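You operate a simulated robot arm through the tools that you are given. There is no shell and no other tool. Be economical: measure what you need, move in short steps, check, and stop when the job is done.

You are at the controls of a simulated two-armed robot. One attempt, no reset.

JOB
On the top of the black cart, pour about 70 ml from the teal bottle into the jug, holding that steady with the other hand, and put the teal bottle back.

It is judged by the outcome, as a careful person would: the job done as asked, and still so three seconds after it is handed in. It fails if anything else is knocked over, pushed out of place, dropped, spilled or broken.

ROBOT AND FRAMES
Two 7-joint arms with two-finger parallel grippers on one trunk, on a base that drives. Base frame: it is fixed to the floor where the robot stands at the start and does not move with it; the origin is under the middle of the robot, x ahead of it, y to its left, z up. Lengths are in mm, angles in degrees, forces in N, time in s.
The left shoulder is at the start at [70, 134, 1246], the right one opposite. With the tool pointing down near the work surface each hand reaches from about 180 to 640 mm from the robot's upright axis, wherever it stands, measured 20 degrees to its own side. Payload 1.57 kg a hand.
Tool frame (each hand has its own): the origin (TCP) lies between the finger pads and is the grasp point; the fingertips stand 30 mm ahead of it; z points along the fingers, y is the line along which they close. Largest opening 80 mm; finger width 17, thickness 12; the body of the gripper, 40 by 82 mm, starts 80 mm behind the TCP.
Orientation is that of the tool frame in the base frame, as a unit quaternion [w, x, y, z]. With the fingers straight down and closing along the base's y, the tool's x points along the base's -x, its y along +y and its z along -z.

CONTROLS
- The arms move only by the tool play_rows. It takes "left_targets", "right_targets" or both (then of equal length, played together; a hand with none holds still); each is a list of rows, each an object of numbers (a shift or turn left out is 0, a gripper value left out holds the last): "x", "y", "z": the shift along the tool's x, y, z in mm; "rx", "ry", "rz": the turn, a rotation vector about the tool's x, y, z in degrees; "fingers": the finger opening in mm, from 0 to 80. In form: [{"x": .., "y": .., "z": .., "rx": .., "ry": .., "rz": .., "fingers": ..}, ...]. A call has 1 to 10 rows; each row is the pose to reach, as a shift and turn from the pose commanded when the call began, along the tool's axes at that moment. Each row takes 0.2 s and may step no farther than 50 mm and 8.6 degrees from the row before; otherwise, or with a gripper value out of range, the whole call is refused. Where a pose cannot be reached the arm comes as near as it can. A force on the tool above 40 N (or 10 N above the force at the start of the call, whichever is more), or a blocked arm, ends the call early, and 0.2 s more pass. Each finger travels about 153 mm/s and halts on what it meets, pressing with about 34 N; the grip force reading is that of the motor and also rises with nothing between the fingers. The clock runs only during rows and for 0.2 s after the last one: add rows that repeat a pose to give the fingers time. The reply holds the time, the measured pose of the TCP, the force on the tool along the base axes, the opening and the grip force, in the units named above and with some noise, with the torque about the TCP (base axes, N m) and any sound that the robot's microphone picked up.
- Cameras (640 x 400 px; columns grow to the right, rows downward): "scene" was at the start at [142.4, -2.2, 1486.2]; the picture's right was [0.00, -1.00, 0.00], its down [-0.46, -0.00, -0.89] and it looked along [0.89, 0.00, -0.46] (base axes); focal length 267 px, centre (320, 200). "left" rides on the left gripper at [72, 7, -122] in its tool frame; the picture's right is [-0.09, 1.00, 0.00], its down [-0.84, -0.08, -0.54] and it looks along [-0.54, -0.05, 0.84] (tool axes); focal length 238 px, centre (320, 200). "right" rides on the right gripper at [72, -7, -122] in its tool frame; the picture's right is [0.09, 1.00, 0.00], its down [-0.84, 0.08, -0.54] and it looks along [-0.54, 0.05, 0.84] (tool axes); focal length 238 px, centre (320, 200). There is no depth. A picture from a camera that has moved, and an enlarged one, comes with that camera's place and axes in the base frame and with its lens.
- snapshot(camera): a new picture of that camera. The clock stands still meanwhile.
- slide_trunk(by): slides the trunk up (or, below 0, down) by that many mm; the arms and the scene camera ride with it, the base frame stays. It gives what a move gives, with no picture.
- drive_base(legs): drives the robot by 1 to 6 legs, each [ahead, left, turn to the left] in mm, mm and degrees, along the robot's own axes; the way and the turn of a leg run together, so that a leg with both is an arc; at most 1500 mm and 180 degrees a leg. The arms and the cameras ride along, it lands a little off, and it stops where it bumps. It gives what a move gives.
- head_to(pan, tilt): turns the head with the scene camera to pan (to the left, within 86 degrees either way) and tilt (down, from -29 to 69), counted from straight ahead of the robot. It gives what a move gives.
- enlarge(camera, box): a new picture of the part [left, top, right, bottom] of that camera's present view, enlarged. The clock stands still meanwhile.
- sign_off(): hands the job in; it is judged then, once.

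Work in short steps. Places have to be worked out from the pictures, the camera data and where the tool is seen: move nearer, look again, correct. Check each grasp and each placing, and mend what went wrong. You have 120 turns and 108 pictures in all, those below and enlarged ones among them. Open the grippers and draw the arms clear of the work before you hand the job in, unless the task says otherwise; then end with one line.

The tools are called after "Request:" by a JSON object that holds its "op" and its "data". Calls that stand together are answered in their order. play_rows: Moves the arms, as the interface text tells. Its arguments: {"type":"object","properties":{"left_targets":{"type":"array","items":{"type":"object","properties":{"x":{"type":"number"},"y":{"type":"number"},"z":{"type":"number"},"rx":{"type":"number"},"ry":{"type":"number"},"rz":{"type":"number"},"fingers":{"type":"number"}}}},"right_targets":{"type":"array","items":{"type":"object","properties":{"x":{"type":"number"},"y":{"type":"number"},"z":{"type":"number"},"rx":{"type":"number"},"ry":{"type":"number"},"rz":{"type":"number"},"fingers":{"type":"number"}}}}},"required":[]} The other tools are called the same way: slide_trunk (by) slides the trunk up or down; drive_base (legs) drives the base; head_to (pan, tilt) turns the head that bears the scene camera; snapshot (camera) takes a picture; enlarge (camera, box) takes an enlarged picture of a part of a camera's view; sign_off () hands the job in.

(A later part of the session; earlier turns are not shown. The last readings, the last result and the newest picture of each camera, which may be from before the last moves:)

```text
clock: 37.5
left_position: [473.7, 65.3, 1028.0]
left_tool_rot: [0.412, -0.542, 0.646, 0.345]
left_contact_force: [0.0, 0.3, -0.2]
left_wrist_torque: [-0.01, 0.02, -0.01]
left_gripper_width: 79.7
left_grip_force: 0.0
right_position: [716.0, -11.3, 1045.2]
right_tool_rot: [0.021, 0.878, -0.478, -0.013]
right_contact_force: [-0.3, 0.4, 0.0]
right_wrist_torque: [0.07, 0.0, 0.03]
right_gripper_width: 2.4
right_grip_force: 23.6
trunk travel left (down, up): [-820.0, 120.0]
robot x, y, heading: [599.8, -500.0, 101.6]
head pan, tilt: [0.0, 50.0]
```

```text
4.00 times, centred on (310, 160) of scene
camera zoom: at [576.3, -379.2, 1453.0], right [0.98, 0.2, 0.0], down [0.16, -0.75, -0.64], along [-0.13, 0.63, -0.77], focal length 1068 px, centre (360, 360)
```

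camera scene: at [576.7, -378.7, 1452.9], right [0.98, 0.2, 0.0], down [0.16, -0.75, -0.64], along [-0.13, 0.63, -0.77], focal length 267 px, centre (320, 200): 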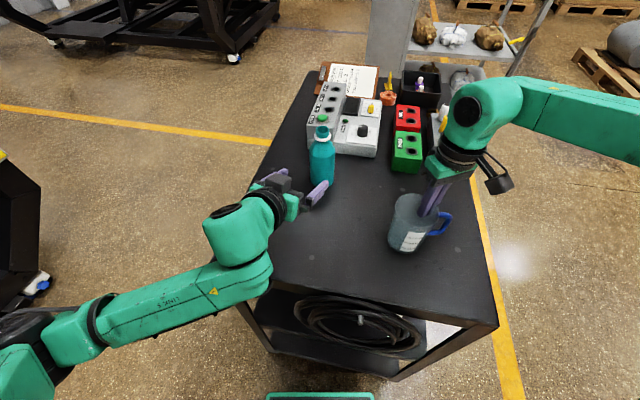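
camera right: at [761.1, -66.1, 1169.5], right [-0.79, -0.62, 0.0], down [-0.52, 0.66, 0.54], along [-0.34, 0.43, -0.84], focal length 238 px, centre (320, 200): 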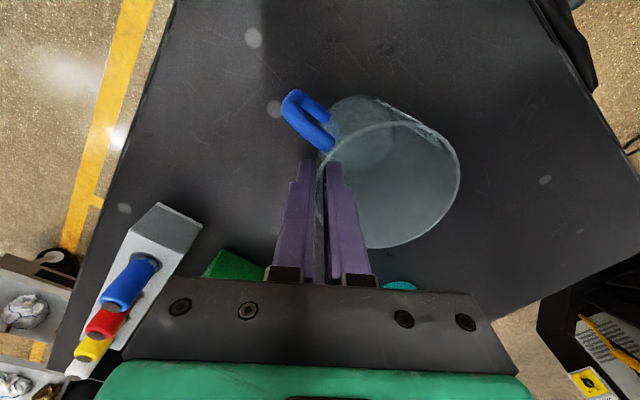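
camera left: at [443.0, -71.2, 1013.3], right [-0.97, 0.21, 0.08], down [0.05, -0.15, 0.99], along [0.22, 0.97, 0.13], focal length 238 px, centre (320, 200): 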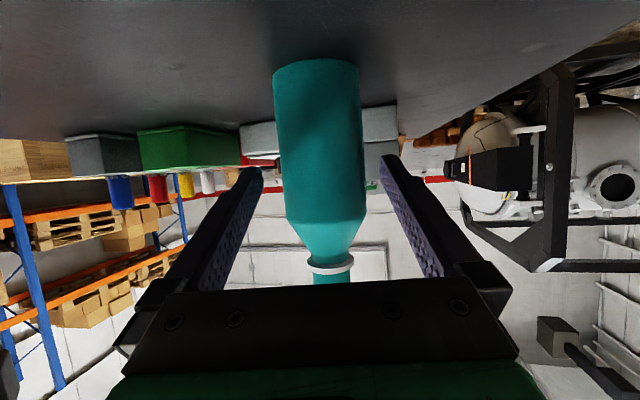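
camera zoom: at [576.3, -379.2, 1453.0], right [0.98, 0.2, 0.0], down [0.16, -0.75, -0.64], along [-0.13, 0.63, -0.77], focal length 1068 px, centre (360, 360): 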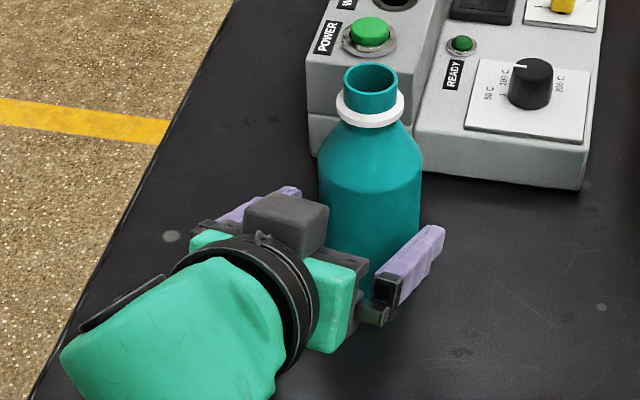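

Well centred. Advancing the last 41 mm.

Request:
{"op": "play_rows", "data": {"left_targets": [{"z": 14}, {"z": 28}, {"z": 41}, {"z": 41}]}}

Request:
{"op": "snapshot", "data": {"camera": "left"}}

Request:
{"op": "enlarge", "data": {"camera": "scene", "box": [250, 110, 370, 210]}}

```text
clock: 38.5
left_position: [480.7, 103.3, 1010.7]
left_tool_rot: [0.411, -0.542, 0.647, 0.345]
left_contact_force: [0.0, -0.2, -0.3]
left_wrist_torque: [-0.04, -0.02, 0.02]
left_gripper_width: 79.7
left_grip_force: 0.1
right_position: [716.2, -11.8, 1043.5]
right_tool_rot: [0.023, 0.878, -0.478, -0.013]
right_contact_force: [0.4, 0.5, 0.1]
right_wrist_torque: [-0.01, 0.0, 0.0]
right_gripper_width: 2.3
right_grip_force: 24.2
trunk travel left (down, up): [-820.0, 120.0]
robot x, y, heading: [604.7, -504.6, 101.7]
head pan, tilt: [0.0, 50.0]
```

```text
71 pictures are left
camera left: at [449.4, -34.2, 996.0], right [-0.97, 0.21, 0.08], down [0.05, -0.15, 0.99], along [0.22, 0.97, 0.13], focal length 238 px, centre (320, 200)
```

left: 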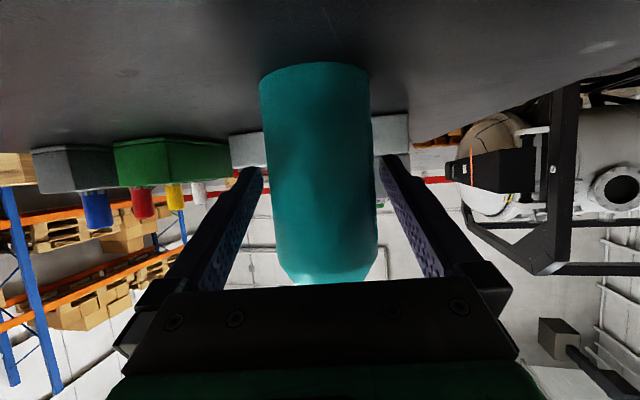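

```text
4.00 times, centred on (310, 160) of scene
camera zoom: at [576.5, -378.9, 1452.9], right [0.98, 0.2, 0.0], down [0.16, -0.75, -0.64], along [-0.13, 0.63, -0.77], focal length 1068 px, centre (360, 360)
```

zoom: 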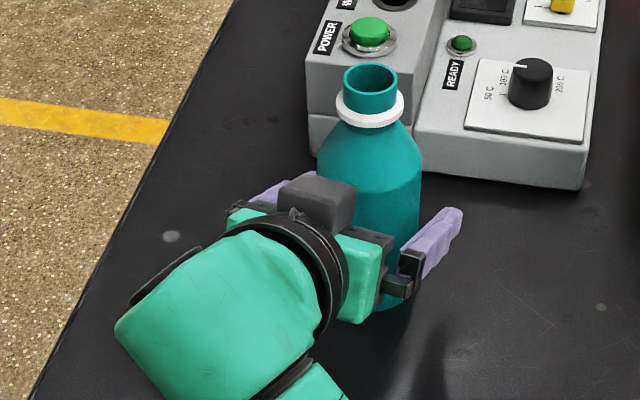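

Bottle is centred between the fingers at the grasp point. Closing.

Request:
{"op": "play_rows", "data": {"left_targets": [{"fingers": 66}, {"fingers": 60}, {"fingers": 52}, {"fingers": 45}, {"fingers": 45}]}}

Request:
{"op": "enlarge", "data": {"camera": "scene", "box": [250, 110, 370, 210]}}

```text
clock: 39.7
left_position: [480.8, 103.6, 1009.6]
left_tool_rot: [0.412, -0.541, 0.647, 0.345]
left_contact_force: [-0.9, 0.3, 0.9]
left_wrist_torque: [0.06, 0.01, -0.04]
left_gripper_width: 58.2
left_grip_force: 33.9
right_position: [716.6, -10.7, 1045.4]
right_tool_rot: [0.022, 0.878, -0.478, -0.013]
right_contact_force: [-0.3, 0.2, 0.4]
right_wrist_torque: [0.04, 0.0, -0.02]
right_gripper_width: 2.4
right_grip_force: 24.0
trunk travel left (down, up): [-820.0, 120.0]
robot x, y, heading: [599.2, -500.0, 101.6]
head pan, tilt: [0.0, 50.0]
```

```text
4.00 times, centred on (310, 160) of scene
camera zoom: at [576.5, -378.8, 1452.9], right [0.98, 0.2, 0.0], down [0.16, -0.75, -0.64], along [-0.13, 0.63, -0.77], focal length 1068 px, centre (360, 360)
```

zoom: 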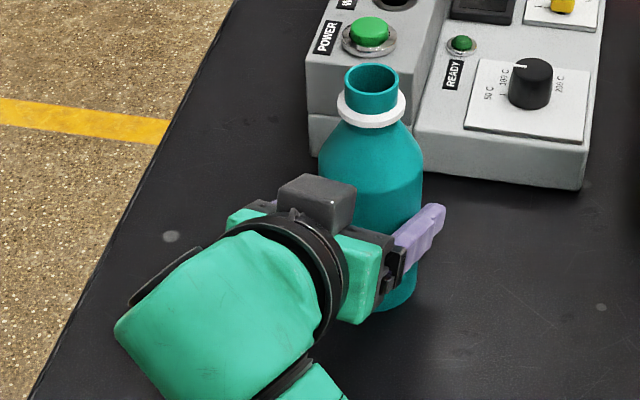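

Gripped (58.2 mm, 34 N). Lift 30 mm straight up and check weight.

Request:
{"op": "play_rows", "data": {"left_targets": [{"x": -13.6, "z": -6.3}, {"x": -27.2, "z": -12.7}, {"x": -27.2, "z": -12.7}]}}

Request:
{"op": "snapshot", "data": {"camera": "left"}}

```text
clock: 40.5
left_position: [480.2, 104.1, 1039.1]
left_tool_rot: [0.412, -0.542, 0.647, 0.344]
left_contact_force: [0.2, 0.1, -2.2]
left_wrist_torque: [0.0, 0.0, 0.01]
left_gripper_width: 58.2
left_grip_force: 34.1
right_position: [717.0, -9.5, 1044.6]
right_tool_rot: [0.022, 0.877, -0.479, -0.012]
right_contact_force: [-0.4, -1.6, 0.0]
right_wrist_torque: [0.02, 0.0, 0.02]
right_gripper_width: 2.3
right_grip_force: 24.4
trunk travel left (down, up): [-820.0, 120.0]
robot x, y, heading: [600.3, -498.6, 102.0]
head pan, tilt: [0.0, 50.0]
```

```text
68 pictures are left
camera left: at [448.3, -34.1, 1026.0], right [-0.97, 0.21, 0.08], down [0.05, -0.15, 0.99], along [0.22, 0.97, 0.13], focal length 238 px, centre (320, 200)
```

left: 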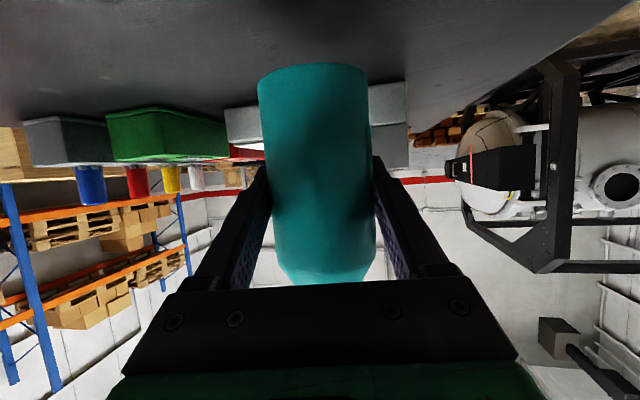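

The lifted bottle weighs about 2.2 N. I'll move it upright to the staging point left of the jug at TCP ≈(582,-15,1080).

Request:
{"op": "play_rows", "data": {"left_targets": [{"x": -10, "y": -4, "z": -10}, {"x": -10, "y": -18, "z": -22}, {"x": -8, "y": -36, "z": -37}, {"x": -5, "y": -54, "z": -53}, {"x": -2, "y": -72, "z": -69}, {"x": 1, "y": -91, "z": -83}, {"x": 3, "y": -108, "z": -96}, {"x": 5, "y": -121, "z": -106}, {"x": 5, "y": -121, "z": -106}]}}

Request:
{"op": "snapshot", "data": {"camera": "scene"}}

Request:
{"op": "snapshot", "data": {"camera": "right"}}

```text
clock: 42.5
left_position: [582.5, -16.2, 1079.6]
left_tool_rot: [0.411, -0.542, 0.647, 0.344]
left_contact_force: [-0.3, -0.2, -2.1]
left_wrist_torque: [0.01, 0.01, 0.02]
left_gripper_width: 58.2
left_grip_force: 33.7
right_position: [717.1, -11.1, 1045.3]
right_tool_rot: [0.023, 0.878, -0.478, -0.013]
right_contact_force: [-0.1, -0.2, 0.6]
right_wrist_torque: [0.01, -0.01, -0.01]
right_gripper_width: 2.4
right_grip_force: 24.0
trunk travel left (down, up): [-820.0, 120.0]
robot x, y, heading: [600.3, -502.2, 101.7]
head pan, tilt: [0.0, 50.0]
```

```text
67 pictures are left
camera scene: at [576.3, -378.2, 1452.9], right [0.98, 0.21, 0.0], down [0.16, -0.75, -0.64], along [-0.13, 0.63, -0.77], focal length 267 px, centre (320, 200)
```

scene: 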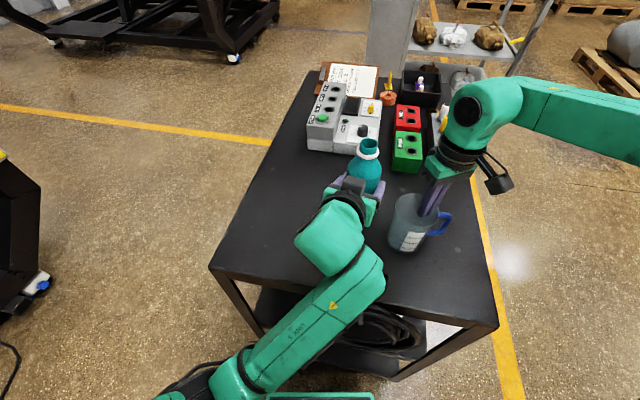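

```text
66 pictures are left
camera right: at [766.2, -63.0, 1166.0], right [-0.79, -0.62, 0.05], down [-0.5, 0.68, 0.55], along [-0.37, 0.4, -0.84], focal length 238 px, centre (320, 200)
```

right: 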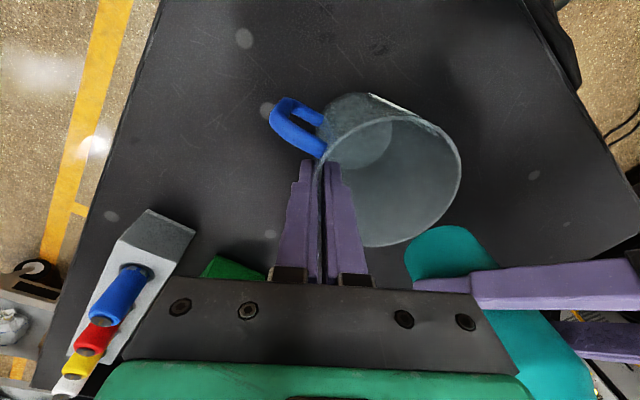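

Right camera puts the jug's rim centre at about (688,-34). I'll tip the bottle to 56° with its lip over (671,-31), ~30 mm above the rim, still before I expect flow.

Request:
{"op": "play_rows", "data": {"left_targets": [{"x": 5, "y": 0.5, "z": 2.4, "rx": -3.4, "rz": 7.3}, {"x": 10, "y": 1, "z": 4.8, "rx": -6.8, "rz": 14.5}, {"x": 15.5, "y": 1.4, "z": 7.2, "rx": -10.2, "rz": 21.8}, {"x": 20.7, "y": 1.8, "z": 9.6, "rx": -13.5, "rz": 29}, {"x": 26, "y": 2.3, "z": 12, "rx": -16.9, "rz": 36.3}, {"x": 31, "y": 2.7, "z": 14.5, "rx": -20.3, "rz": 43.5}, {"x": 36.3, "y": 3.2, "z": 16.9, "rx": -23.7, "rz": 50.8}, {"x": 36.3, "y": 3.2, "z": 16.9, "rx": -23.7, "rz": 50.8}]}}

Request:
{"op": "enlarge", "data": {"camera": "scene", "box": [320, 120, 480, 260]}}

Request:
{"op": "snapshot", "data": {"camera": "right"}}

```text
clock: 44.3
left_position: [577.6, -13.1, 1039.5]
left_tool_rot: [0.108, -0.284, 0.732, 0.61]
left_contact_force: [0.8, -0.3, -1.4]
left_wrist_torque: [0.0, -0.04, -0.02]
left_gripper_width: 57.8
left_grip_force: 33.7
right_position: [715.0, -11.0, 1045.6]
right_tool_rot: [0.022, 0.878, -0.479, -0.012]
right_contact_force: [0.1, 0.2, -0.6]
right_wrist_torque: [0.04, -0.01, 0.02]
right_gripper_width: 2.3
right_grip_force: 23.8
trunk travel left (down, up): [-820.0, 120.0]
robot x, y, heading: [602.3, -498.5, 101.6]
head pan, tilt: [0.0, 50.0]
```

```text
2.86 times, centred on (400, 190) of scene
camera zoom: at [576.5, -378.5, 1452.9], right [0.98, 0.2, 0.0], down [0.16, -0.75, -0.64], along [-0.13, 0.63, -0.77], focal length 763 px, centre (91, 229)
```

zoom: 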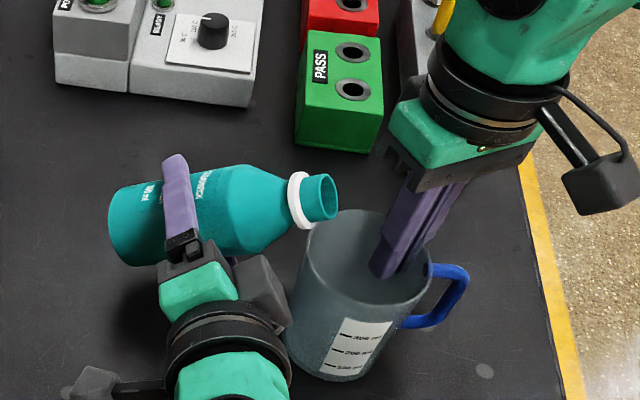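

```text
64 pictures are left
camera right: at [766.3, -63.3, 1166.1], right [-0.79, -0.62, 0.05], down [-0.5, 0.68, 0.55], along [-0.37, 0.4, -0.84], focal length 238 px, centre (320, 200)
```

right: 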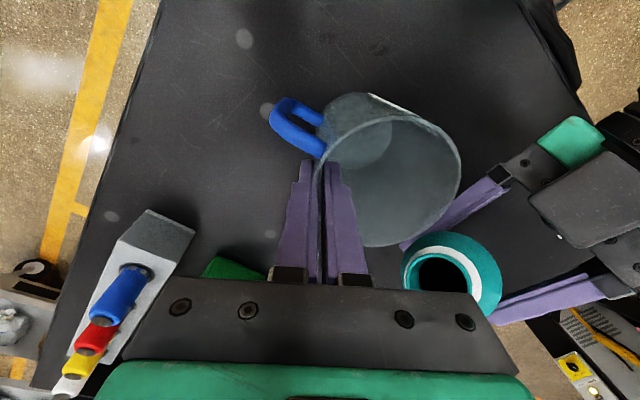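

No flow yet, and the mouth is just over the jug's left inside edge. The rim looks ~6 mm further +x and 3 mm toward −y, so I'll correct that while tipping on to 72°.

Request:
{"op": "play_rows", "data": {"left_targets": [{"x": -1.7, "y": 4.7, "z": -1.9, "rx": -1.7, "rz": 3.6}, {"x": -3.4, "y": 9.3, "z": -3.8, "rx": -3.4, "rz": 7.25}, {"x": -5.2, "y": 14, "z": -5.7, "rx": -5.1, "rz": 10.9}, {"x": -6.9, "y": 18.7, "z": -7.6, "rx": -6.77, "rz": 14.5}]}}

Request:
{"op": "enlarge", "data": {"camera": "scene", "box": [320, 120, 480, 260]}}

Request:
{"op": "snapshot", "data": {"camera": "right"}}

```text
clock: 45.3
left_position: [576.2, -17.1, 1060.1]
left_tool_rot: [0.014, -0.195, 0.726, 0.66]
left_contact_force: [-0.5, 0.6, -2.3]
left_wrist_torque: [0.0, -0.01, 0.0]
left_gripper_width: 57.9
left_grip_force: 34.0
right_position: [716.2, -9.6, 1044.8]
right_tool_rot: [0.022, 0.877, -0.48, -0.012]
right_contact_force: [-0.1, -0.6, 0.1]
right_wrist_torque: [0.02, -0.03, -0.03]
right_gripper_width: 2.2
right_grip_force: 23.7
trunk travel left (down, up): [-820.0, 120.0]
robot x, y, heading: [604.1, -503.4, 101.7]
head pan, tilt: [0.0, 50.0]
```

```text
2.86 times, centred on (400, 190) of scene
camera zoom: at [576.5, -378.5, 1452.9], right [0.98, 0.2, 0.0], down [0.16, -0.75, -0.64], along [-0.13, 0.63, -0.77], focal length 763 px, centre (91, 229)
```

zoom: 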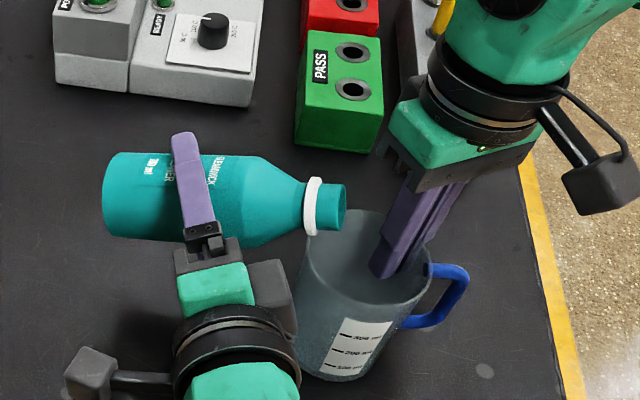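

```text
62 pictures are left
camera right: at [766.3, -63.2, 1166.0], right [-0.79, -0.62, 0.05], down [-0.5, 0.68, 0.55], along [-0.37, 0.4, -0.84], focal length 238 px, centre (320, 200)
```

right: 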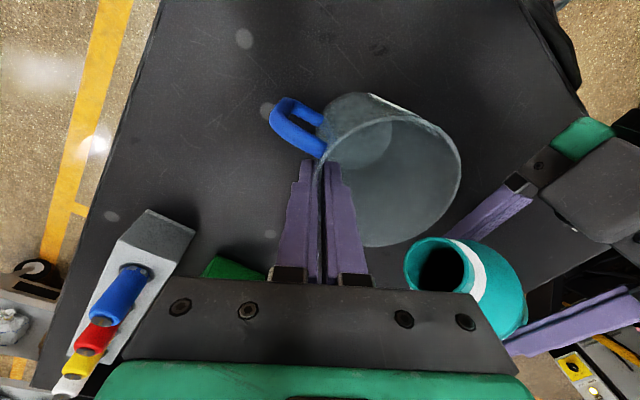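

Still no flow; the lip lands ~18 mm inside the left rim. I'll nudge inward and tip a further 5° to 77°, checking.

Request:
{"op": "play_rows", "data": {"left_targets": [{"x": -1.6, "y": 2.9, "z": -2.2, "rx": -1.05, "rz": 2.25}, {"x": -3.2, "y": 5.7, "z": -4.3, "rx": -2.1, "rz": 4.5}, {"x": -3.2, "y": 5.7, "z": -4.3, "rx": -2.1, "rz": 4.5}]}}

Request:
{"op": "enlarge", "data": {"camera": "scene", "box": [360, 150, 460, 250]}}

```text
clock: 46.1
left_position: [577.6, -19.9, 1068.6]
left_tool_rot: [-0.016, -0.167, 0.72, 0.673]
left_contact_force: [0.4, -0.6, -2.5]
left_wrist_torque: [-0.02, -0.02, 0.0]
left_gripper_width: 58.3
left_grip_force: 33.8
right_position: [716.4, -10.4, 1045.7]
right_tool_rot: [0.022, 0.878, -0.478, -0.012]
right_contact_force: [0.1, -0.1, 0.2]
right_wrist_torque: [0.02, 0.01, 0.01]
right_gripper_width: 2.3
right_grip_force: 24.8
trunk travel left (down, up): [-820.0, 120.0]
robot x, y, heading: [601.3, -501.9, 101.7]
head pan, tilt: [0.0, 50.0]
```

```text
4.00 times, centred on (410, 200) of scene
camera zoom: at [576.5, -378.4, 1452.9], right [0.98, 0.2, 0.0], down [0.16, -0.75, -0.64], along [-0.13, 0.63, -0.77], focal length 1068 px, centre (-40, 200)
```

zoom: 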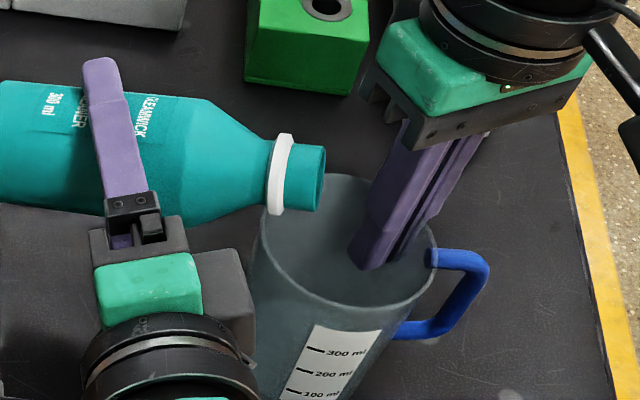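

No flow yet. On to 82°.

Request:
{"op": "play_rows", "data": {"left_targets": [{"x": -1.4, "y": 3.1, "z": -2, "rx": -1.05, "rz": 2.25}, {"x": -2.8, "y": 6.2, "z": -4.1, "rx": -2.1, "rz": 4.5}, {"x": -2.8, "y": 6.2, "z": -4.1, "rx": -2.1, "rz": 4.5}]}}

Request:
{"op": "enlarge", "data": {"camera": "scene", "box": [360, 150, 460, 250]}}

Request:
{"op": "snapshot", "data": {"camera": "right"}}

```text
clock: 46.9
left_position: [580.2, -24.1, 1074.2]
left_tool_rot: [-0.045, -0.138, 0.714, 0.685]
left_contact_force: [-0.1, 0.6, -1.7]
left_wrist_torque: [-0.04, -0.03, 0.01]
left_gripper_width: 58.0
left_grip_force: 33.7
right_position: [716.6, -11.0, 1045.4]
right_tool_rot: [0.023, 0.878, -0.479, -0.012]
right_contact_force: [0.0, 0.2, 0.3]
right_wrist_torque: [0.03, -0.04, -0.03]
right_gripper_width: 2.4
right_grip_force: 24.1
trunk travel left (down, up): [-820.0, 120.0]
robot x, y, heading: [601.0, -499.8, 101.8]
head pan, tilt: [0.0, 50.0]
```

```text
4.00 times, centred on (410, 200) of scene
camera zoom: at [576.5, -378.4, 1452.9], right [0.98, 0.2, 0.0], down [0.16, -0.75, -0.64], along [-0.13, 0.63, -0.77], focal length 1068 px, centre (-40, 200)
```

zoom: 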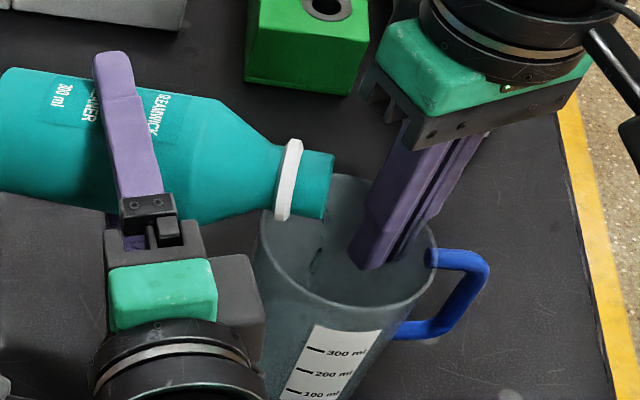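

```text
59 pictures are left
camera right: at [766.4, -63.2, 1166.0], right [-0.79, -0.62, 0.05], down [-0.5, 0.68, 0.55], along [-0.37, 0.4, -0.84], focal length 238 px, centre (320, 200)
```

right: 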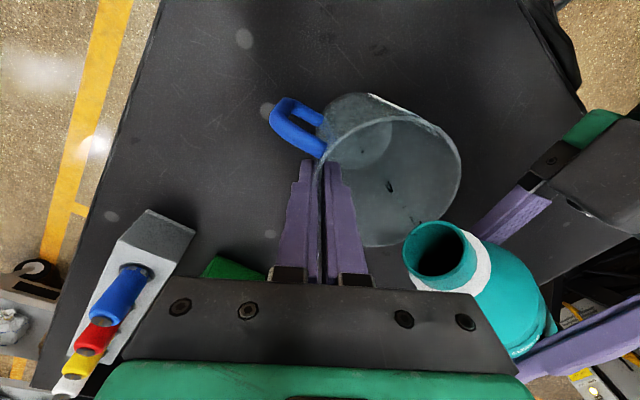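

First drops are falling inside the jug. I'll hold at this angle 1 s and watch.

Request:
{"op": "play_rows", "data": {"left_targets": [{"x": 0}, {"x": 0}, {"x": 0}, {"x": 0}, {"x": 0}]}}

Request:
{"op": "play_rows", "data": {"left_targets": [{"x": 0}]}}

Request:
{"op": "enlarge", "data": {"camera": "right", "box": [280, 80, 480, 260]}}

Request:
{"op": "enlarge", "data": {"camera": "scene", "box": [360, 170, 460, 270]}}

```text
clock: 48.1
left_position: [580.1, -22.5, 1074.7]
left_tool_rot: [-0.044, -0.139, 0.715, 0.684]
left_contact_force: [0.4, 0.2, -2.0]
left_wrist_torque: [-0.02, -0.01, -0.01]
left_gripper_width: 58.3
left_grip_force: 34.5
right_position: [716.5, -11.0, 1045.6]
right_tool_rot: [0.022, 0.878, -0.479, -0.012]
right_contact_force: [0.4, -1.2, -0.1]
right_wrist_torque: [0.03, -0.01, 0.01]
right_gripper_width: 2.1
right_grip_force: 23.8
trunk travel left (down, up): [-820.0, 120.0]
robot x, y, heading: [598.7, -502.5, 101.7]
head pan, tilt: [0.0, 50.0]
```

```text
clock: 48.5
left_position: [580.4, -22.9, 1075.0]
left_tool_rot: [-0.044, -0.139, 0.715, 0.684]
left_contact_force: [0.5, -0.2, -3.0]
left_wrist_torque: [-0.02, -0.04, -0.01]
left_gripper_width: 58.3
left_grip_force: 33.8
right_position: [717.3, -10.9, 1044.3]
right_tool_rot: [0.022, 0.878, -0.479, -0.012]
right_contact_force: [-0.2, -0.1, -0.4]
right_wrist_torque: [0.04, -0.04, -0.01]
right_gripper_width: 2.2
right_grip_force: 24.0
trunk travel left (down, up): [-820.0, 120.0]
robot x, y, heading: [600.2, -502.3, 101.7]
head pan, tilt: [0.0, 50.0]
```

```text
2.22 times, centred on (380, 170) of right
camera zoom: at [766.4, -63.2, 1166.0], right [-0.79, -0.62, 0.05], down [-0.5, 0.68, 0.55], along [-0.37, 0.4, -0.84], focal length 530 px, centre (187, 267)
```

zoom: 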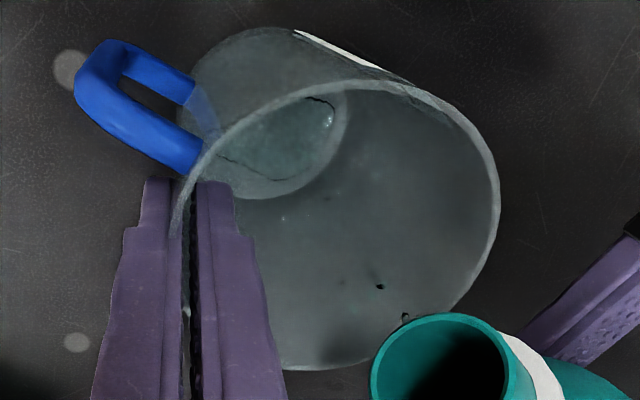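

```text
4.00 times, centred on (410, 220) of scene
camera zoom: at [576.6, -378.5, 1452.9], right [0.98, 0.2, 0.0], down [0.16, -0.75, -0.64], along [-0.13, 0.63, -0.77], focal length 1068 px, centre (-40, 120)
```

zoom: 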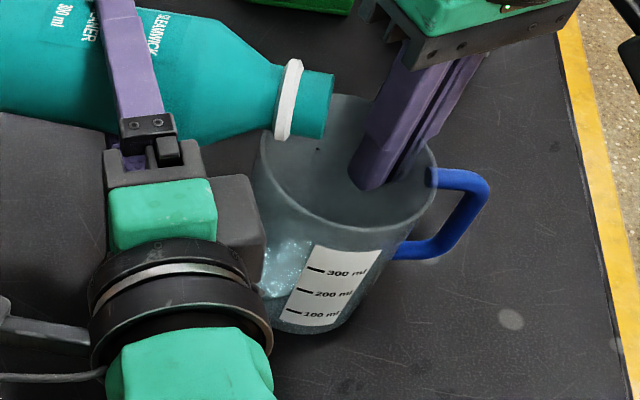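

A puddle covers the jug's floor, nothing is landing outside, and flow is now a dribble. Tip 3° more and hold 0.8 s.

Request:
{"op": "play_rows", "data": {"left_targets": [{"x": -0.3, "y": 1.6, "z": -0.1, "rx": -0.6, "rz": 1.4}, {"x": -0.6, "y": 3.3, "z": -0.3, "rx": -1.27, "rz": 2.72}, {"x": -0.6, "y": 3.3, "z": -0.3, "rx": -1.27, "rz": 2.72}, {"x": -0.6, "y": 3.3, "z": -0.3, "rx": -1.27, "rz": 2.72}, {"x": -0.6, "y": 3.3, "z": -0.3, "rx": -1.27, "rz": 2.72}]}}

Request:
{"op": "enlarge", "data": {"camera": "right", "box": [280, 80, 480, 260]}}

Request:
{"op": "enlarge", "data": {"camera": "scene", "box": [360, 170, 460, 270]}}

```text
clock: 49.7
left_position: [580.1, -23.5, 1078.5]
left_tool_rot: [-0.063, -0.12, 0.71, 0.691]
left_contact_force: [0.7, 0.1, -2.4]
left_wrist_torque: [0.0, 0.0, 0.03]
left_gripper_width: 58.1
left_grip_force: 33.9
right_position: [716.2, -10.9, 1045.7]
right_tool_rot: [0.021, 0.878, -0.479, -0.012]
right_contact_force: [0.1, -0.4, -0.3]
right_wrist_torque: [0.04, -0.03, 0.01]
right_gripper_width: 2.6
right_grip_force: 23.4
trunk travel left (down, up): [-820.0, 120.0]
robot x, y, heading: [606.3, -498.4, 101.8]
head pan, tilt: [0.0, 50.0]
```

```text
2.22 times, centred on (380, 170) of right
camera zoom: at [766.4, -63.2, 1166.0], right [-0.79, -0.62, 0.05], down [-0.5, 0.68, 0.55], along [-0.37, 0.4, -0.84], focal length 530 px, centre (187, 267)
```

zoom: 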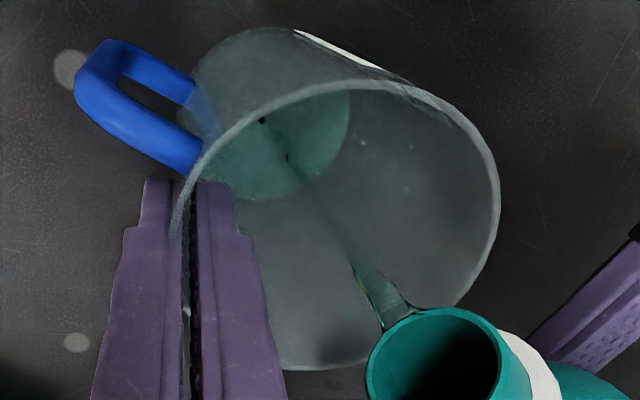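

```text
4.00 times, centred on (410, 220) of scene
camera zoom: at [576.6, -378.5, 1452.9], right [0.98, 0.2, 0.0], down [0.16, -0.75, -0.64], along [-0.13, 0.63, -0.77], focal length 1068 px, centre (-40, 120)
```

zoom: 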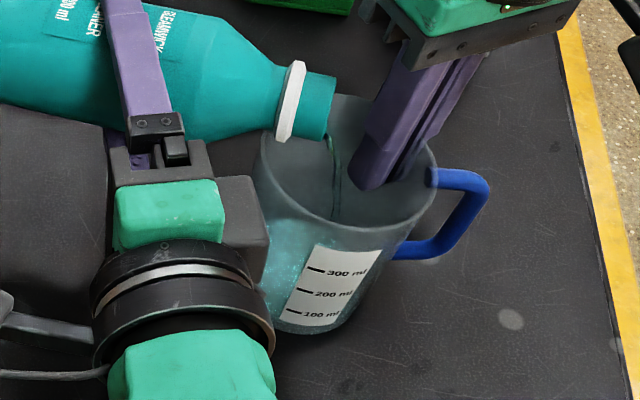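

A clean thin stream goes into the jug. I'll hold another 0.8 s and zoom at the level.

Request:
{"op": "play_rows", "data": {"left_targets": [{"x": 0}, {"x": 0}, {"x": 0}]}}

Request:
{"op": "enlarge", "data": {"camera": "right", "box": [320, 80, 420, 170]}}

Request:
{"op": "enlarge", "data": {"camera": "scene", "box": [380, 210, 440, 260]}}

```text
clock: 50.5
left_position: [581.7, -22.1, 1078.2]
left_tool_rot: [-0.063, -0.121, 0.71, 0.691]
left_contact_force: [0.4, 0.0, -2.3]
left_wrist_torque: [0.01, 0.0, -0.01]
left_gripper_width: 58.1
left_grip_force: 34.4
right_position: [716.2, -10.9, 1043.7]
right_tool_rot: [0.022, 0.878, -0.479, -0.012]
right_contact_force: [-0.1, -0.4, 0.5]
right_wrist_torque: [0.04, -0.04, 0.04]
right_gripper_width: 2.2
right_grip_force: 24.4
trunk travel left (down, up): [-820.0, 120.0]
robot x, y, heading: [601.6, -500.1, 101.8]
head pan, tilt: [0.0, 50.0]
```

```text
4.44 times, centred on (370, 125) of right
camera zoom: at [766.4, -63.2, 1166.0], right [-0.79, -0.62, 0.05], down [-0.5, 0.68, 0.55], along [-0.37, 0.4, -0.84], focal length 1059 px, centre (98, 533)
```

zoom: 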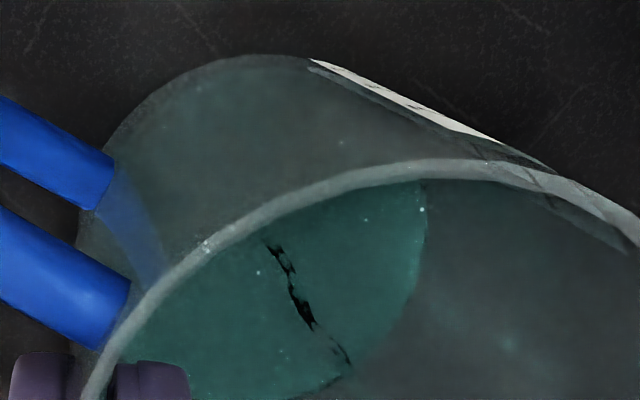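

```text
8.00 times, centred on (410, 235) of scene
camera zoom: at [576.6, -378.5, 1452.9], right [0.98, 0.2, 0.0], down [0.16, -0.75, -0.64], along [-0.13, 0.63, -0.77], focal length 2137 px, centre (-400, -80)
```

zoom: 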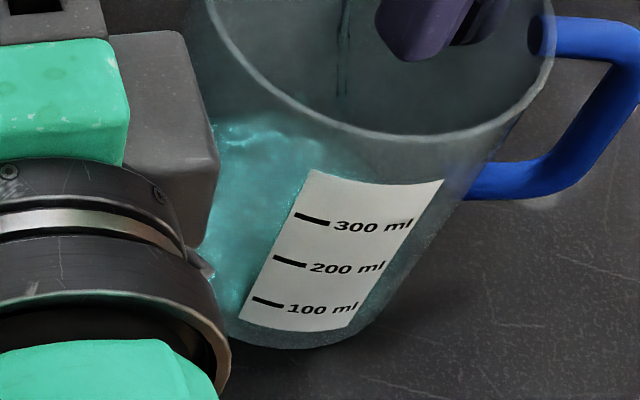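

Comparing the liquid's edge with the earlier pictures, I estimate ~30–35 ml so far (100 ml mark at z≈968, spacing 22 mm). Two more degrees and 0.8 s.

Request:
{"op": "play_rows", "data": {"left_targets": [{"x": -0.5, "y": 3.6, "z": -0.25, "rx": -0.85, "rz": 1.81}, {"x": -0.5, "y": 3.6, "z": -0.25, "rx": -0.85, "rz": 1.81}, {"x": -0.5, "y": 3.6, "z": -0.25, "rx": -0.85, "rz": 1.81}]}}

Request:
{"op": "enlarge", "data": {"camera": "right", "box": [320, 80, 420, 170]}}

Request:
{"op": "enlarge", "data": {"camera": "scene", "box": [380, 210, 440, 260]}}

```text
clock: 51.3
left_position: [580.8, -23.7, 1082.3]
left_tool_rot: [-0.074, -0.11, 0.707, 0.694]
left_contact_force: [0.6, 0.7, -1.6]
left_wrist_torque: [-0.03, 0.04, 0.05]
left_gripper_width: 58.1
left_grip_force: 33.6
right_position: [716.7, -11.3, 1045.5]
right_tool_rot: [0.022, 0.878, -0.479, -0.012]
right_contact_force: [-0.4, 0.2, -0.6]
right_wrist_torque: [0.05, 0.03, 0.0]
right_gripper_width: 2.3
right_grip_force: 23.2
trunk travel left (down, up): [-820.0, 120.0]
robot x, y, heading: [602.2, -498.1, 101.7]
head pan, tilt: [0.0, 50.0]
```

```text
4.44 times, centred on (370, 125) of right
camera zoom: at [766.4, -63.2, 1166.0], right [-0.79, -0.62, 0.05], down [-0.5, 0.68, 0.55], along [-0.37, 0.4, -0.84], focal length 1059 px, centre (98, 533)
```

zoom: 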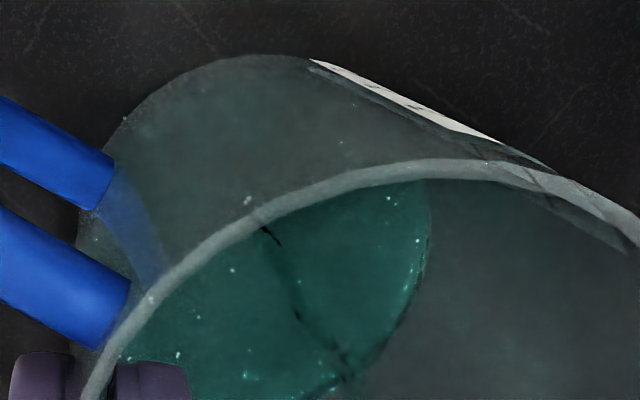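

```text
8.00 times, centred on (410, 235) of scene
camera zoom: at [576.6, -378.4, 1452.9], right [0.98, 0.2, 0.0], down [0.16, -0.75, -0.64], along [-0.13, 0.63, -0.77], focal length 2137 px, centre (-400, -80)
```

zoom: 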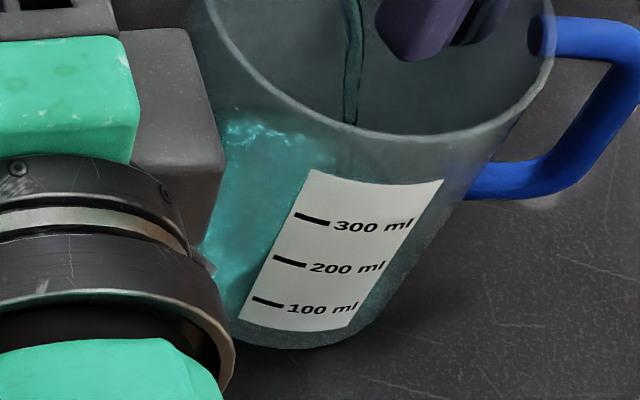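

Steady stream, roughly 40 ml in by the surface's edge. I'll pour ~0.5 s more and then tip back 10° to stop and measure.

Request:
{"op": "play_rows", "data": {"left_targets": [{"x": 0}, {"x": 0}, {"x": 0.4, "y": -9, "z": 0.2, "rx": 2.1, "rz": -4.5}, {"x": 0.85, "y": -18, "z": 0.4, "rx": 4.23, "rz": -9.07}, {"x": 0.85, "y": -18, "z": 0.4, "rx": 4.23, "rz": -9.07}, {"x": 0.85, "y": -18, "z": 0.4, "rx": 4.23, "rz": -9.07}, {"x": 0.85, "y": -18, "z": 0.4, "rx": 4.23, "rz": -9.07}]}}

Request:
{"op": "play_rows", "data": {"left_targets": [{"x": 0}]}}

Request:
{"op": "play_rows", "data": {"left_targets": [{"x": 0}]}}

Request:
{"op": "play_rows", "data": {"left_targets": [{"x": 0}]}}

Request:
{"op": "play_rows", "data": {"left_targets": [{"x": 0}]}}

Request:
{"op": "play_rows", "data": {"left_targets": [{"x": 0}]}}

Request:
{"op": "enlarge", "data": {"camera": "right", "box": [320, 80, 420, 170]}}

Request:
{"op": "enlarge", "data": {"camera": "scene", "box": [380, 210, 440, 260]}}

```text
clock: 52.9
left_position: [581.0, -23.2, 1064.1]
left_tool_rot: [-0.015, -0.168, 0.721, 0.672]
left_contact_force: [0.2, 0.8, -2.1]
left_wrist_torque: [0.02, -0.01, -0.01]
left_gripper_width: 58.0
left_grip_force: 34.1
right_position: [717.3, -9.9, 1044.5]
right_tool_rot: [0.023, 0.878, -0.478, -0.012]
right_contact_force: [-0.1, -0.3, 0.2]
right_wrist_torque: [0.02, -0.04, 0.0]
right_gripper_width: 2.4
right_grip_force: 24.2
trunk travel left (down, up): [-820.0, 120.0]
robot x, y, heading: [599.4, -498.8, 102.1]
head pan, tilt: [0.0, 50.0]
```

```text
clock: 53.3
left_position: [582.5, -23.9, 1064.1]
left_tool_rot: [-0.015, -0.168, 0.721, 0.672]
left_contact_force: [-0.4, 0.3, -2.5]
left_wrist_torque: [-0.01, -0.04, 0.05]
left_gripper_width: 58.0
left_grip_force: 34.1
right_position: [717.2, -10.8, 1045.0]
right_tool_rot: [0.022, 0.877, -0.479, -0.012]
right_contact_force: [-0.2, -0.2, 0.4]
right_wrist_torque: [0.02, -0.01, 0.02]
right_gripper_width: 2.2
right_grip_force: 23.4
trunk travel left (down, up): [-820.0, 120.0]
robot x, y, heading: [600.6, -498.5, 101.7]
head pan, tilt: [0.0, 50.0]
```

```text
clock: 53.7
left_position: [580.7, -22.7, 1063.9]
left_tool_rot: [-0.014, -0.168, 0.721, 0.672]
left_contact_force: [0.6, -1.1, -1.7]
left_wrist_torque: [0.0, -0.01, 0.02]
left_gripper_width: 57.9
left_grip_force: 34.2
right_position: [716.5, -11.2, 1044.6]
right_tool_rot: [0.022, 0.878, -0.478, -0.012]
right_contact_force: [-0.1, 0.5, -0.2]
right_wrist_torque: [0.01, -0.03, 0.03]
right_gripper_width: 2.4
right_grip_force: 23.5
trunk travel left (down, up): [-820.0, 120.0]
robot x, y, heading: [599.9, -502.8, 101.9]
head pan, tilt: [0.0, 50.0]
```

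```text
clock: 54.1
left_position: [580.3, -23.1, 1063.0]
left_tool_rot: [-0.015, -0.168, 0.721, 0.672]
left_contact_force: [0.3, 0.4, -1.7]
left_wrist_torque: [0.01, -0.06, -0.05]
left_gripper_width: 57.9
left_grip_force: 33.9
right_position: [715.3, -10.8, 1044.3]
right_tool_rot: [0.022, 0.878, -0.478, -0.012]
right_contact_force: [0.5, 0.5, 0.3]
right_wrist_torque: [0.02, -0.01, -0.04]
right_gripper_width: 2.5
right_grip_force: 23.3
trunk travel left (down, up): [-820.0, 120.0]
robot x, y, heading: [600.6, -503.1, 101.9]
head pan, tilt: [0.0, 50.0]
```

```text
clock: 54.5
left_position: [580.9, -23.9, 1063.8]
left_tool_rot: [-0.014, -0.168, 0.721, 0.672]
left_contact_force: [0.2, 0.5, -2.5]
left_wrist_torque: [0.0, 0.02, -0.03]
left_gripper_width: 58.2
left_grip_force: 33.8
right_position: [715.3, -11.1, 1044.7]
right_tool_rot: [0.021, 0.877, -0.479, -0.012]
right_contact_force: [0.2, 0.3, -1.3]
right_wrist_torque: [0.04, -0.03, -0.01]
right_gripper_width: 2.5
right_grip_force: 23.8
trunk travel left (down, up): [-820.0, 120.0]
robot x, y, heading: [599.9, -502.1, 101.8]
head pan, tilt: [0.0, 50.0]
```

```text
clock: 54.9
left_position: [580.9, -22.6, 1063.3]
left_tool_rot: [-0.014, -0.168, 0.721, 0.672]
left_contact_force: [-0.3, 0.4, -1.6]
left_wrist_torque: [-0.03, -0.03, 0.0]
left_gripper_width: 58.0
left_grip_force: 34.1
right_position: [715.8, -10.8, 1045.4]
right_tool_rot: [0.022, 0.878, -0.478, -0.012]
right_contact_force: [0.2, 1.0, 1.1]
right_wrist_torque: [0.02, -0.04, -0.02]
right_gripper_width: 2.1
right_grip_force: 23.6
trunk travel left (down, up): [-820.0, 120.0]
robot x, y, heading: [600.0, -498.8, 102.2]
head pan, tilt: [0.0, 50.0]
```

```text
4.44 times, centred on (370, 125) of right
camera zoom: at [766.4, -63.2, 1166.0], right [-0.79, -0.62, 0.05], down [-0.5, 0.68, 0.55], along [-0.37, 0.4, -0.84], focal length 1059 px, centre (98, 533)
```

zoom: 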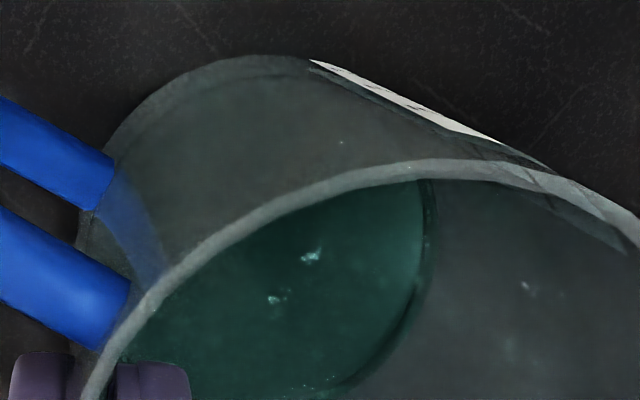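

```text
8.00 times, centred on (410, 235) of scene
camera zoom: at [576.6, -378.5, 1452.9], right [0.98, 0.2, 0.0], down [0.16, -0.75, -0.64], along [-0.13, 0.63, -0.77], focal length 2137 px, centre (-400, -80)
```

zoom: 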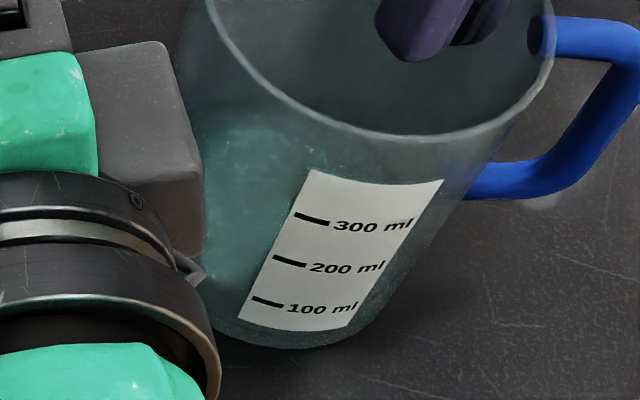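

The force noise is too large to tell. I'll stand the bottle upright again, retreat toward −y, and view the jug sideways with the left camera to read the level.

Request:
{"op": "play_rows", "data": {"left_targets": [{"x": 3.3, "y": -6.7, "z": 1.5, "rx": 3, "rz": -6.35}, {"x": 6.6, "y": -13.4, "z": 3.1, "rx": 6, "rz": -12.7}, {"x": 9.8, "y": -20.1, "z": 4.6, "rx": 8.9, "rz": -19.05}, {"x": 9.8, "y": -20.1, "z": 4.6, "rx": 8.9, "rz": -19.05}]}}

Request:
{"op": "play_rows", "data": {"left_targets": [{"x": -0.6, "y": 7.3, "z": -0.3, "rx": 3.4, "rz": -7.3}, {"x": -1.1, "y": 14.7, "z": -0.5, "rx": 6.8, "rz": -14.5}, {"x": -1.7, "y": 22, "z": -0.8, "rx": 10.2, "rz": -21.8}, {"x": -2.3, "y": 29.3, "z": -1.1, "rx": 13.5, "rz": -29}, {"x": -2.9, "y": 36.6, "z": -1.4, "rx": 16.9, "rz": -36.3}, {"x": -3.4, "y": 44, "z": -1.6, "rx": 20.3, "rz": -43.5}, {"x": -4, "y": 51.3, "z": -1.9, "rx": 23.7, "rz": -50.8}, {"x": -4, "y": 51.3, "z": -1.9, "rx": 23.7, "rz": -50.8}]}}

Request:
{"op": "snapshot", "data": {"camera": "left"}}

Request:
{"op": "snapshot", "data": {"camera": "scene"}}

```text
clock: 55.9
left_position: [575.3, -22.3, 1042.6]
left_tool_rot: [0.11, -0.285, 0.733, 0.607]
left_contact_force: [-0.1, 0.7, -2.3]
left_wrist_torque: [-0.04, -0.01, 0.0]
left_gripper_width: 58.2
left_grip_force: 33.7
right_position: [716.4, -10.3, 1045.1]
right_tool_rot: [0.022, 0.878, -0.478, -0.012]
right_contact_force: [0.3, -1.0, -0.5]
right_wrist_torque: [0.0, -0.04, 0.04]
right_gripper_width: 2.4
right_grip_force: 23.7
trunk travel left (down, up): [-820.0, 120.0]
robot x, y, heading: [603.3, -502.2, 101.8]
head pan, tilt: [0.0, 50.0]
```

```text
clock: 57.2
left_position: [532.1, -25.6, 1041.3]
left_tool_rot: [0.292, -0.463, 0.713, 0.439]
left_contact_force: [-1.0, -0.8, -1.3]
left_wrist_torque: [-0.04, -0.04, -0.01]
left_gripper_width: 58.3
left_grip_force: 34.4
right_position: [716.1, -9.7, 1046.3]
right_tool_rot: [0.022, 0.878, -0.478, -0.013]
right_contact_force: [-0.5, 0.0, 0.0]
right_wrist_torque: [0.04, -0.03, 0.02]
right_gripper_width: 2.1
right_grip_force: 24.2
trunk travel left (down, up): [-820.0, 120.0]
robot x, y, heading: [602.9, -502.5, 101.8]
head pan, tilt: [0.0, 50.0]
stopped in row 6 (left hand): the arm was blocked; the commanded pose is now the measured one
```

```text
48 pictures are left
camera left: at [494.8, -162.6, 1038.0], right [-0.88, 0.22, 0.43], down [0.4, -0.16, 0.9], along [0.27, 0.96, 0.05], focal length 238 px, centre (320, 200)
```

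left: 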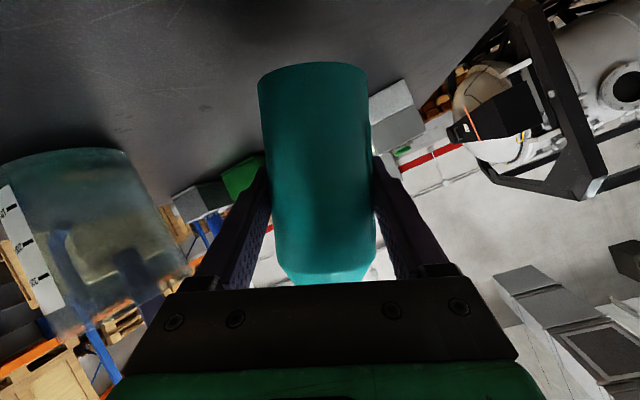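

```text
47 pictures are left
camera scene: at [576.2, -378.6, 1452.9], right [0.98, 0.21, 0.0], down [0.16, -0.75, -0.64], along [-0.13, 0.63, -0.77], focal length 267 px, centre (320, 200)
```

scene: 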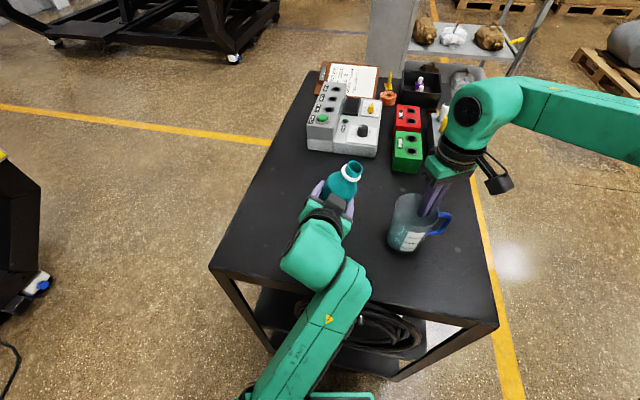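

The arm got blocked partway (no tool force—likely the arm's own limit), bottle at ~23° tilt, stable and away from the jug. The left camera already sees the jug from the side; I'll zoom in.

Request:
{"op": "enlarge", "data": {"camera": "left", "box": [0, 130, 210, 340]}}

Request:
{"op": "enlarge", "data": {"camera": "scene", "box": [370, 180, 460, 260]}}

```text
1.90 times, centred on (105, 235) of left
camera zoom: at [494.8, -162.6, 1038.0], right [-0.88, 0.22, 0.43], down [0.4, -0.16, 0.9], along [0.27, 0.96, 0.05], focal length 454 px, centre (730, 133)
```

zoom: 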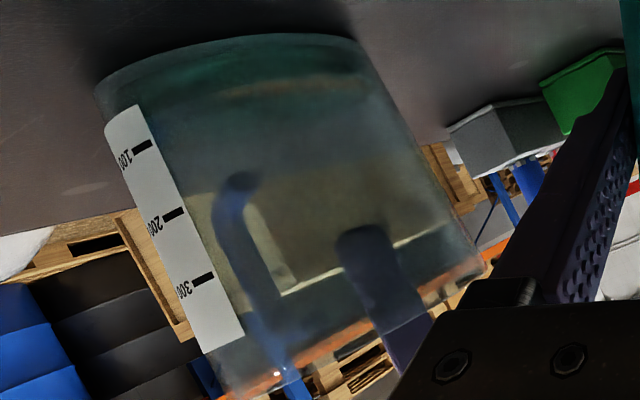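

```text
5.00 times, centred on (415, 220) of scene
camera zoom: at [576.2, -378.6, 1452.9], right [0.98, 0.21, 0.0], down [0.16, -0.75, -0.64], along [-0.13, 0.63, -0.77], focal length 1336 px, centre (-155, 100)
```

zoom: 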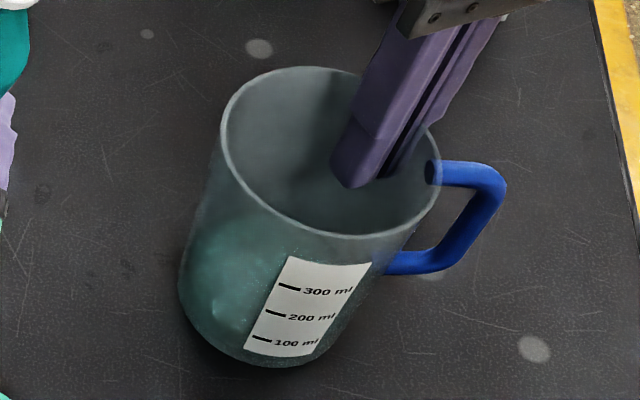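

Useful side view (upside down): the liquid band is near the floor, below the 100 mark. Zooming further.

Request:
{"op": "enlarge", "data": {"camera": "left", "box": [20, 135, 150, 215]}}

```text
4.92 times, centred on (85, 175) of left
camera zoom: at [494.8, -162.6, 1038.0], right [-0.88, 0.22, 0.43], down [0.4, -0.16, 0.9], along [0.27, 0.96, 0.05], focal length 1173 px, centre (1477, 323)
```

zoom: 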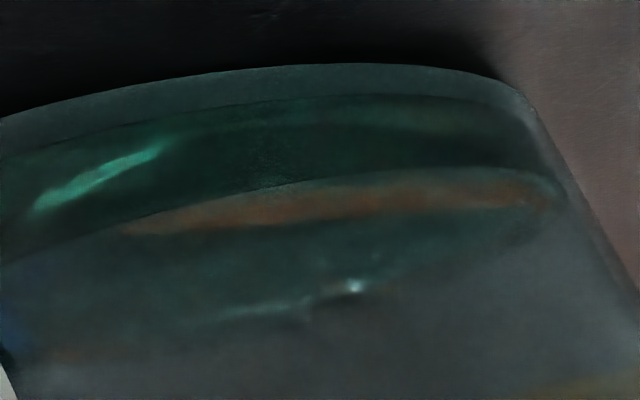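

The side view shows liquid below the 100 mark, by my estimate ~45 ml (between 40 and 65). Flow began near 80–82°, and bottle geometry gives ~10 ml per degree of threshold, so pouring until it dribbles at ~87.5° should total ≈70 ml. Going back over the jug to 56°.

Request:
{"op": "play_rows", "data": {"left_targets": [{"x": -4.5, "y": -7.7, "z": 0.6, "rx": -3, "rz": 6.3}, {"x": -9, "y": -15.3, "z": 1.2, "rx": -5.9, "rz": 12.7}, {"x": -13.4, "y": -23, "z": 1.9, "rx": -8.9, "rz": 19}, {"x": -17.9, "y": -30.6, "z": 2.5, "rx": -11.8, "rz": 25.4}, {"x": -22.4, "y": -38.3, "z": 3.1, "rx": -14.8, "rz": 31.7}, {"x": -22.4, "y": -38.3, "z": 3.1, "rx": -14.8, "rz": 31.7}]}}

Request:
{"op": "enlarge", "data": {"camera": "scene", "box": [320, 120, 480, 260]}}

```text
clock: 58.6
left_position: [571.6, -22.4, 1035.9]
left_tool_rot: [0.092, -0.279, 0.756, 0.586]
left_contact_force: [-0.5, 0.0, -1.5]
left_wrist_torque: [0.0, -0.04, 0.01]
left_gripper_width: 58.4
left_grip_force: 34.2
right_position: [716.7, -10.6, 1044.7]
right_tool_rot: [0.023, 0.877, -0.479, -0.013]
right_contact_force: [0.3, -1.4, 0.2]
right_wrist_torque: [0.04, -0.03, -0.02]
right_gripper_width: 2.5
right_grip_force: 23.5
trunk travel left (down, up): [-820.0, 120.0]
robot x, y, heading: [600.7, -501.6, 101.8]
head pan, tilt: [0.0, 50.0]
```

```text
2.86 times, centred on (400, 190) of scene
camera zoom: at [576.4, -378.5, 1452.9], right [0.98, 0.21, 0.0], down [0.16, -0.75, -0.64], along [-0.13, 0.63, -0.77], focal length 763 px, centre (91, 229)
```

zoom: 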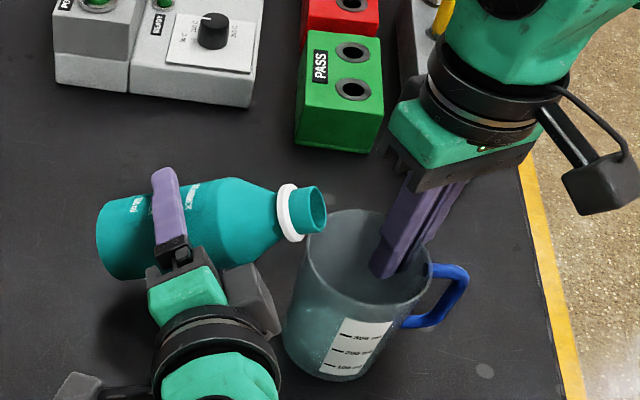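

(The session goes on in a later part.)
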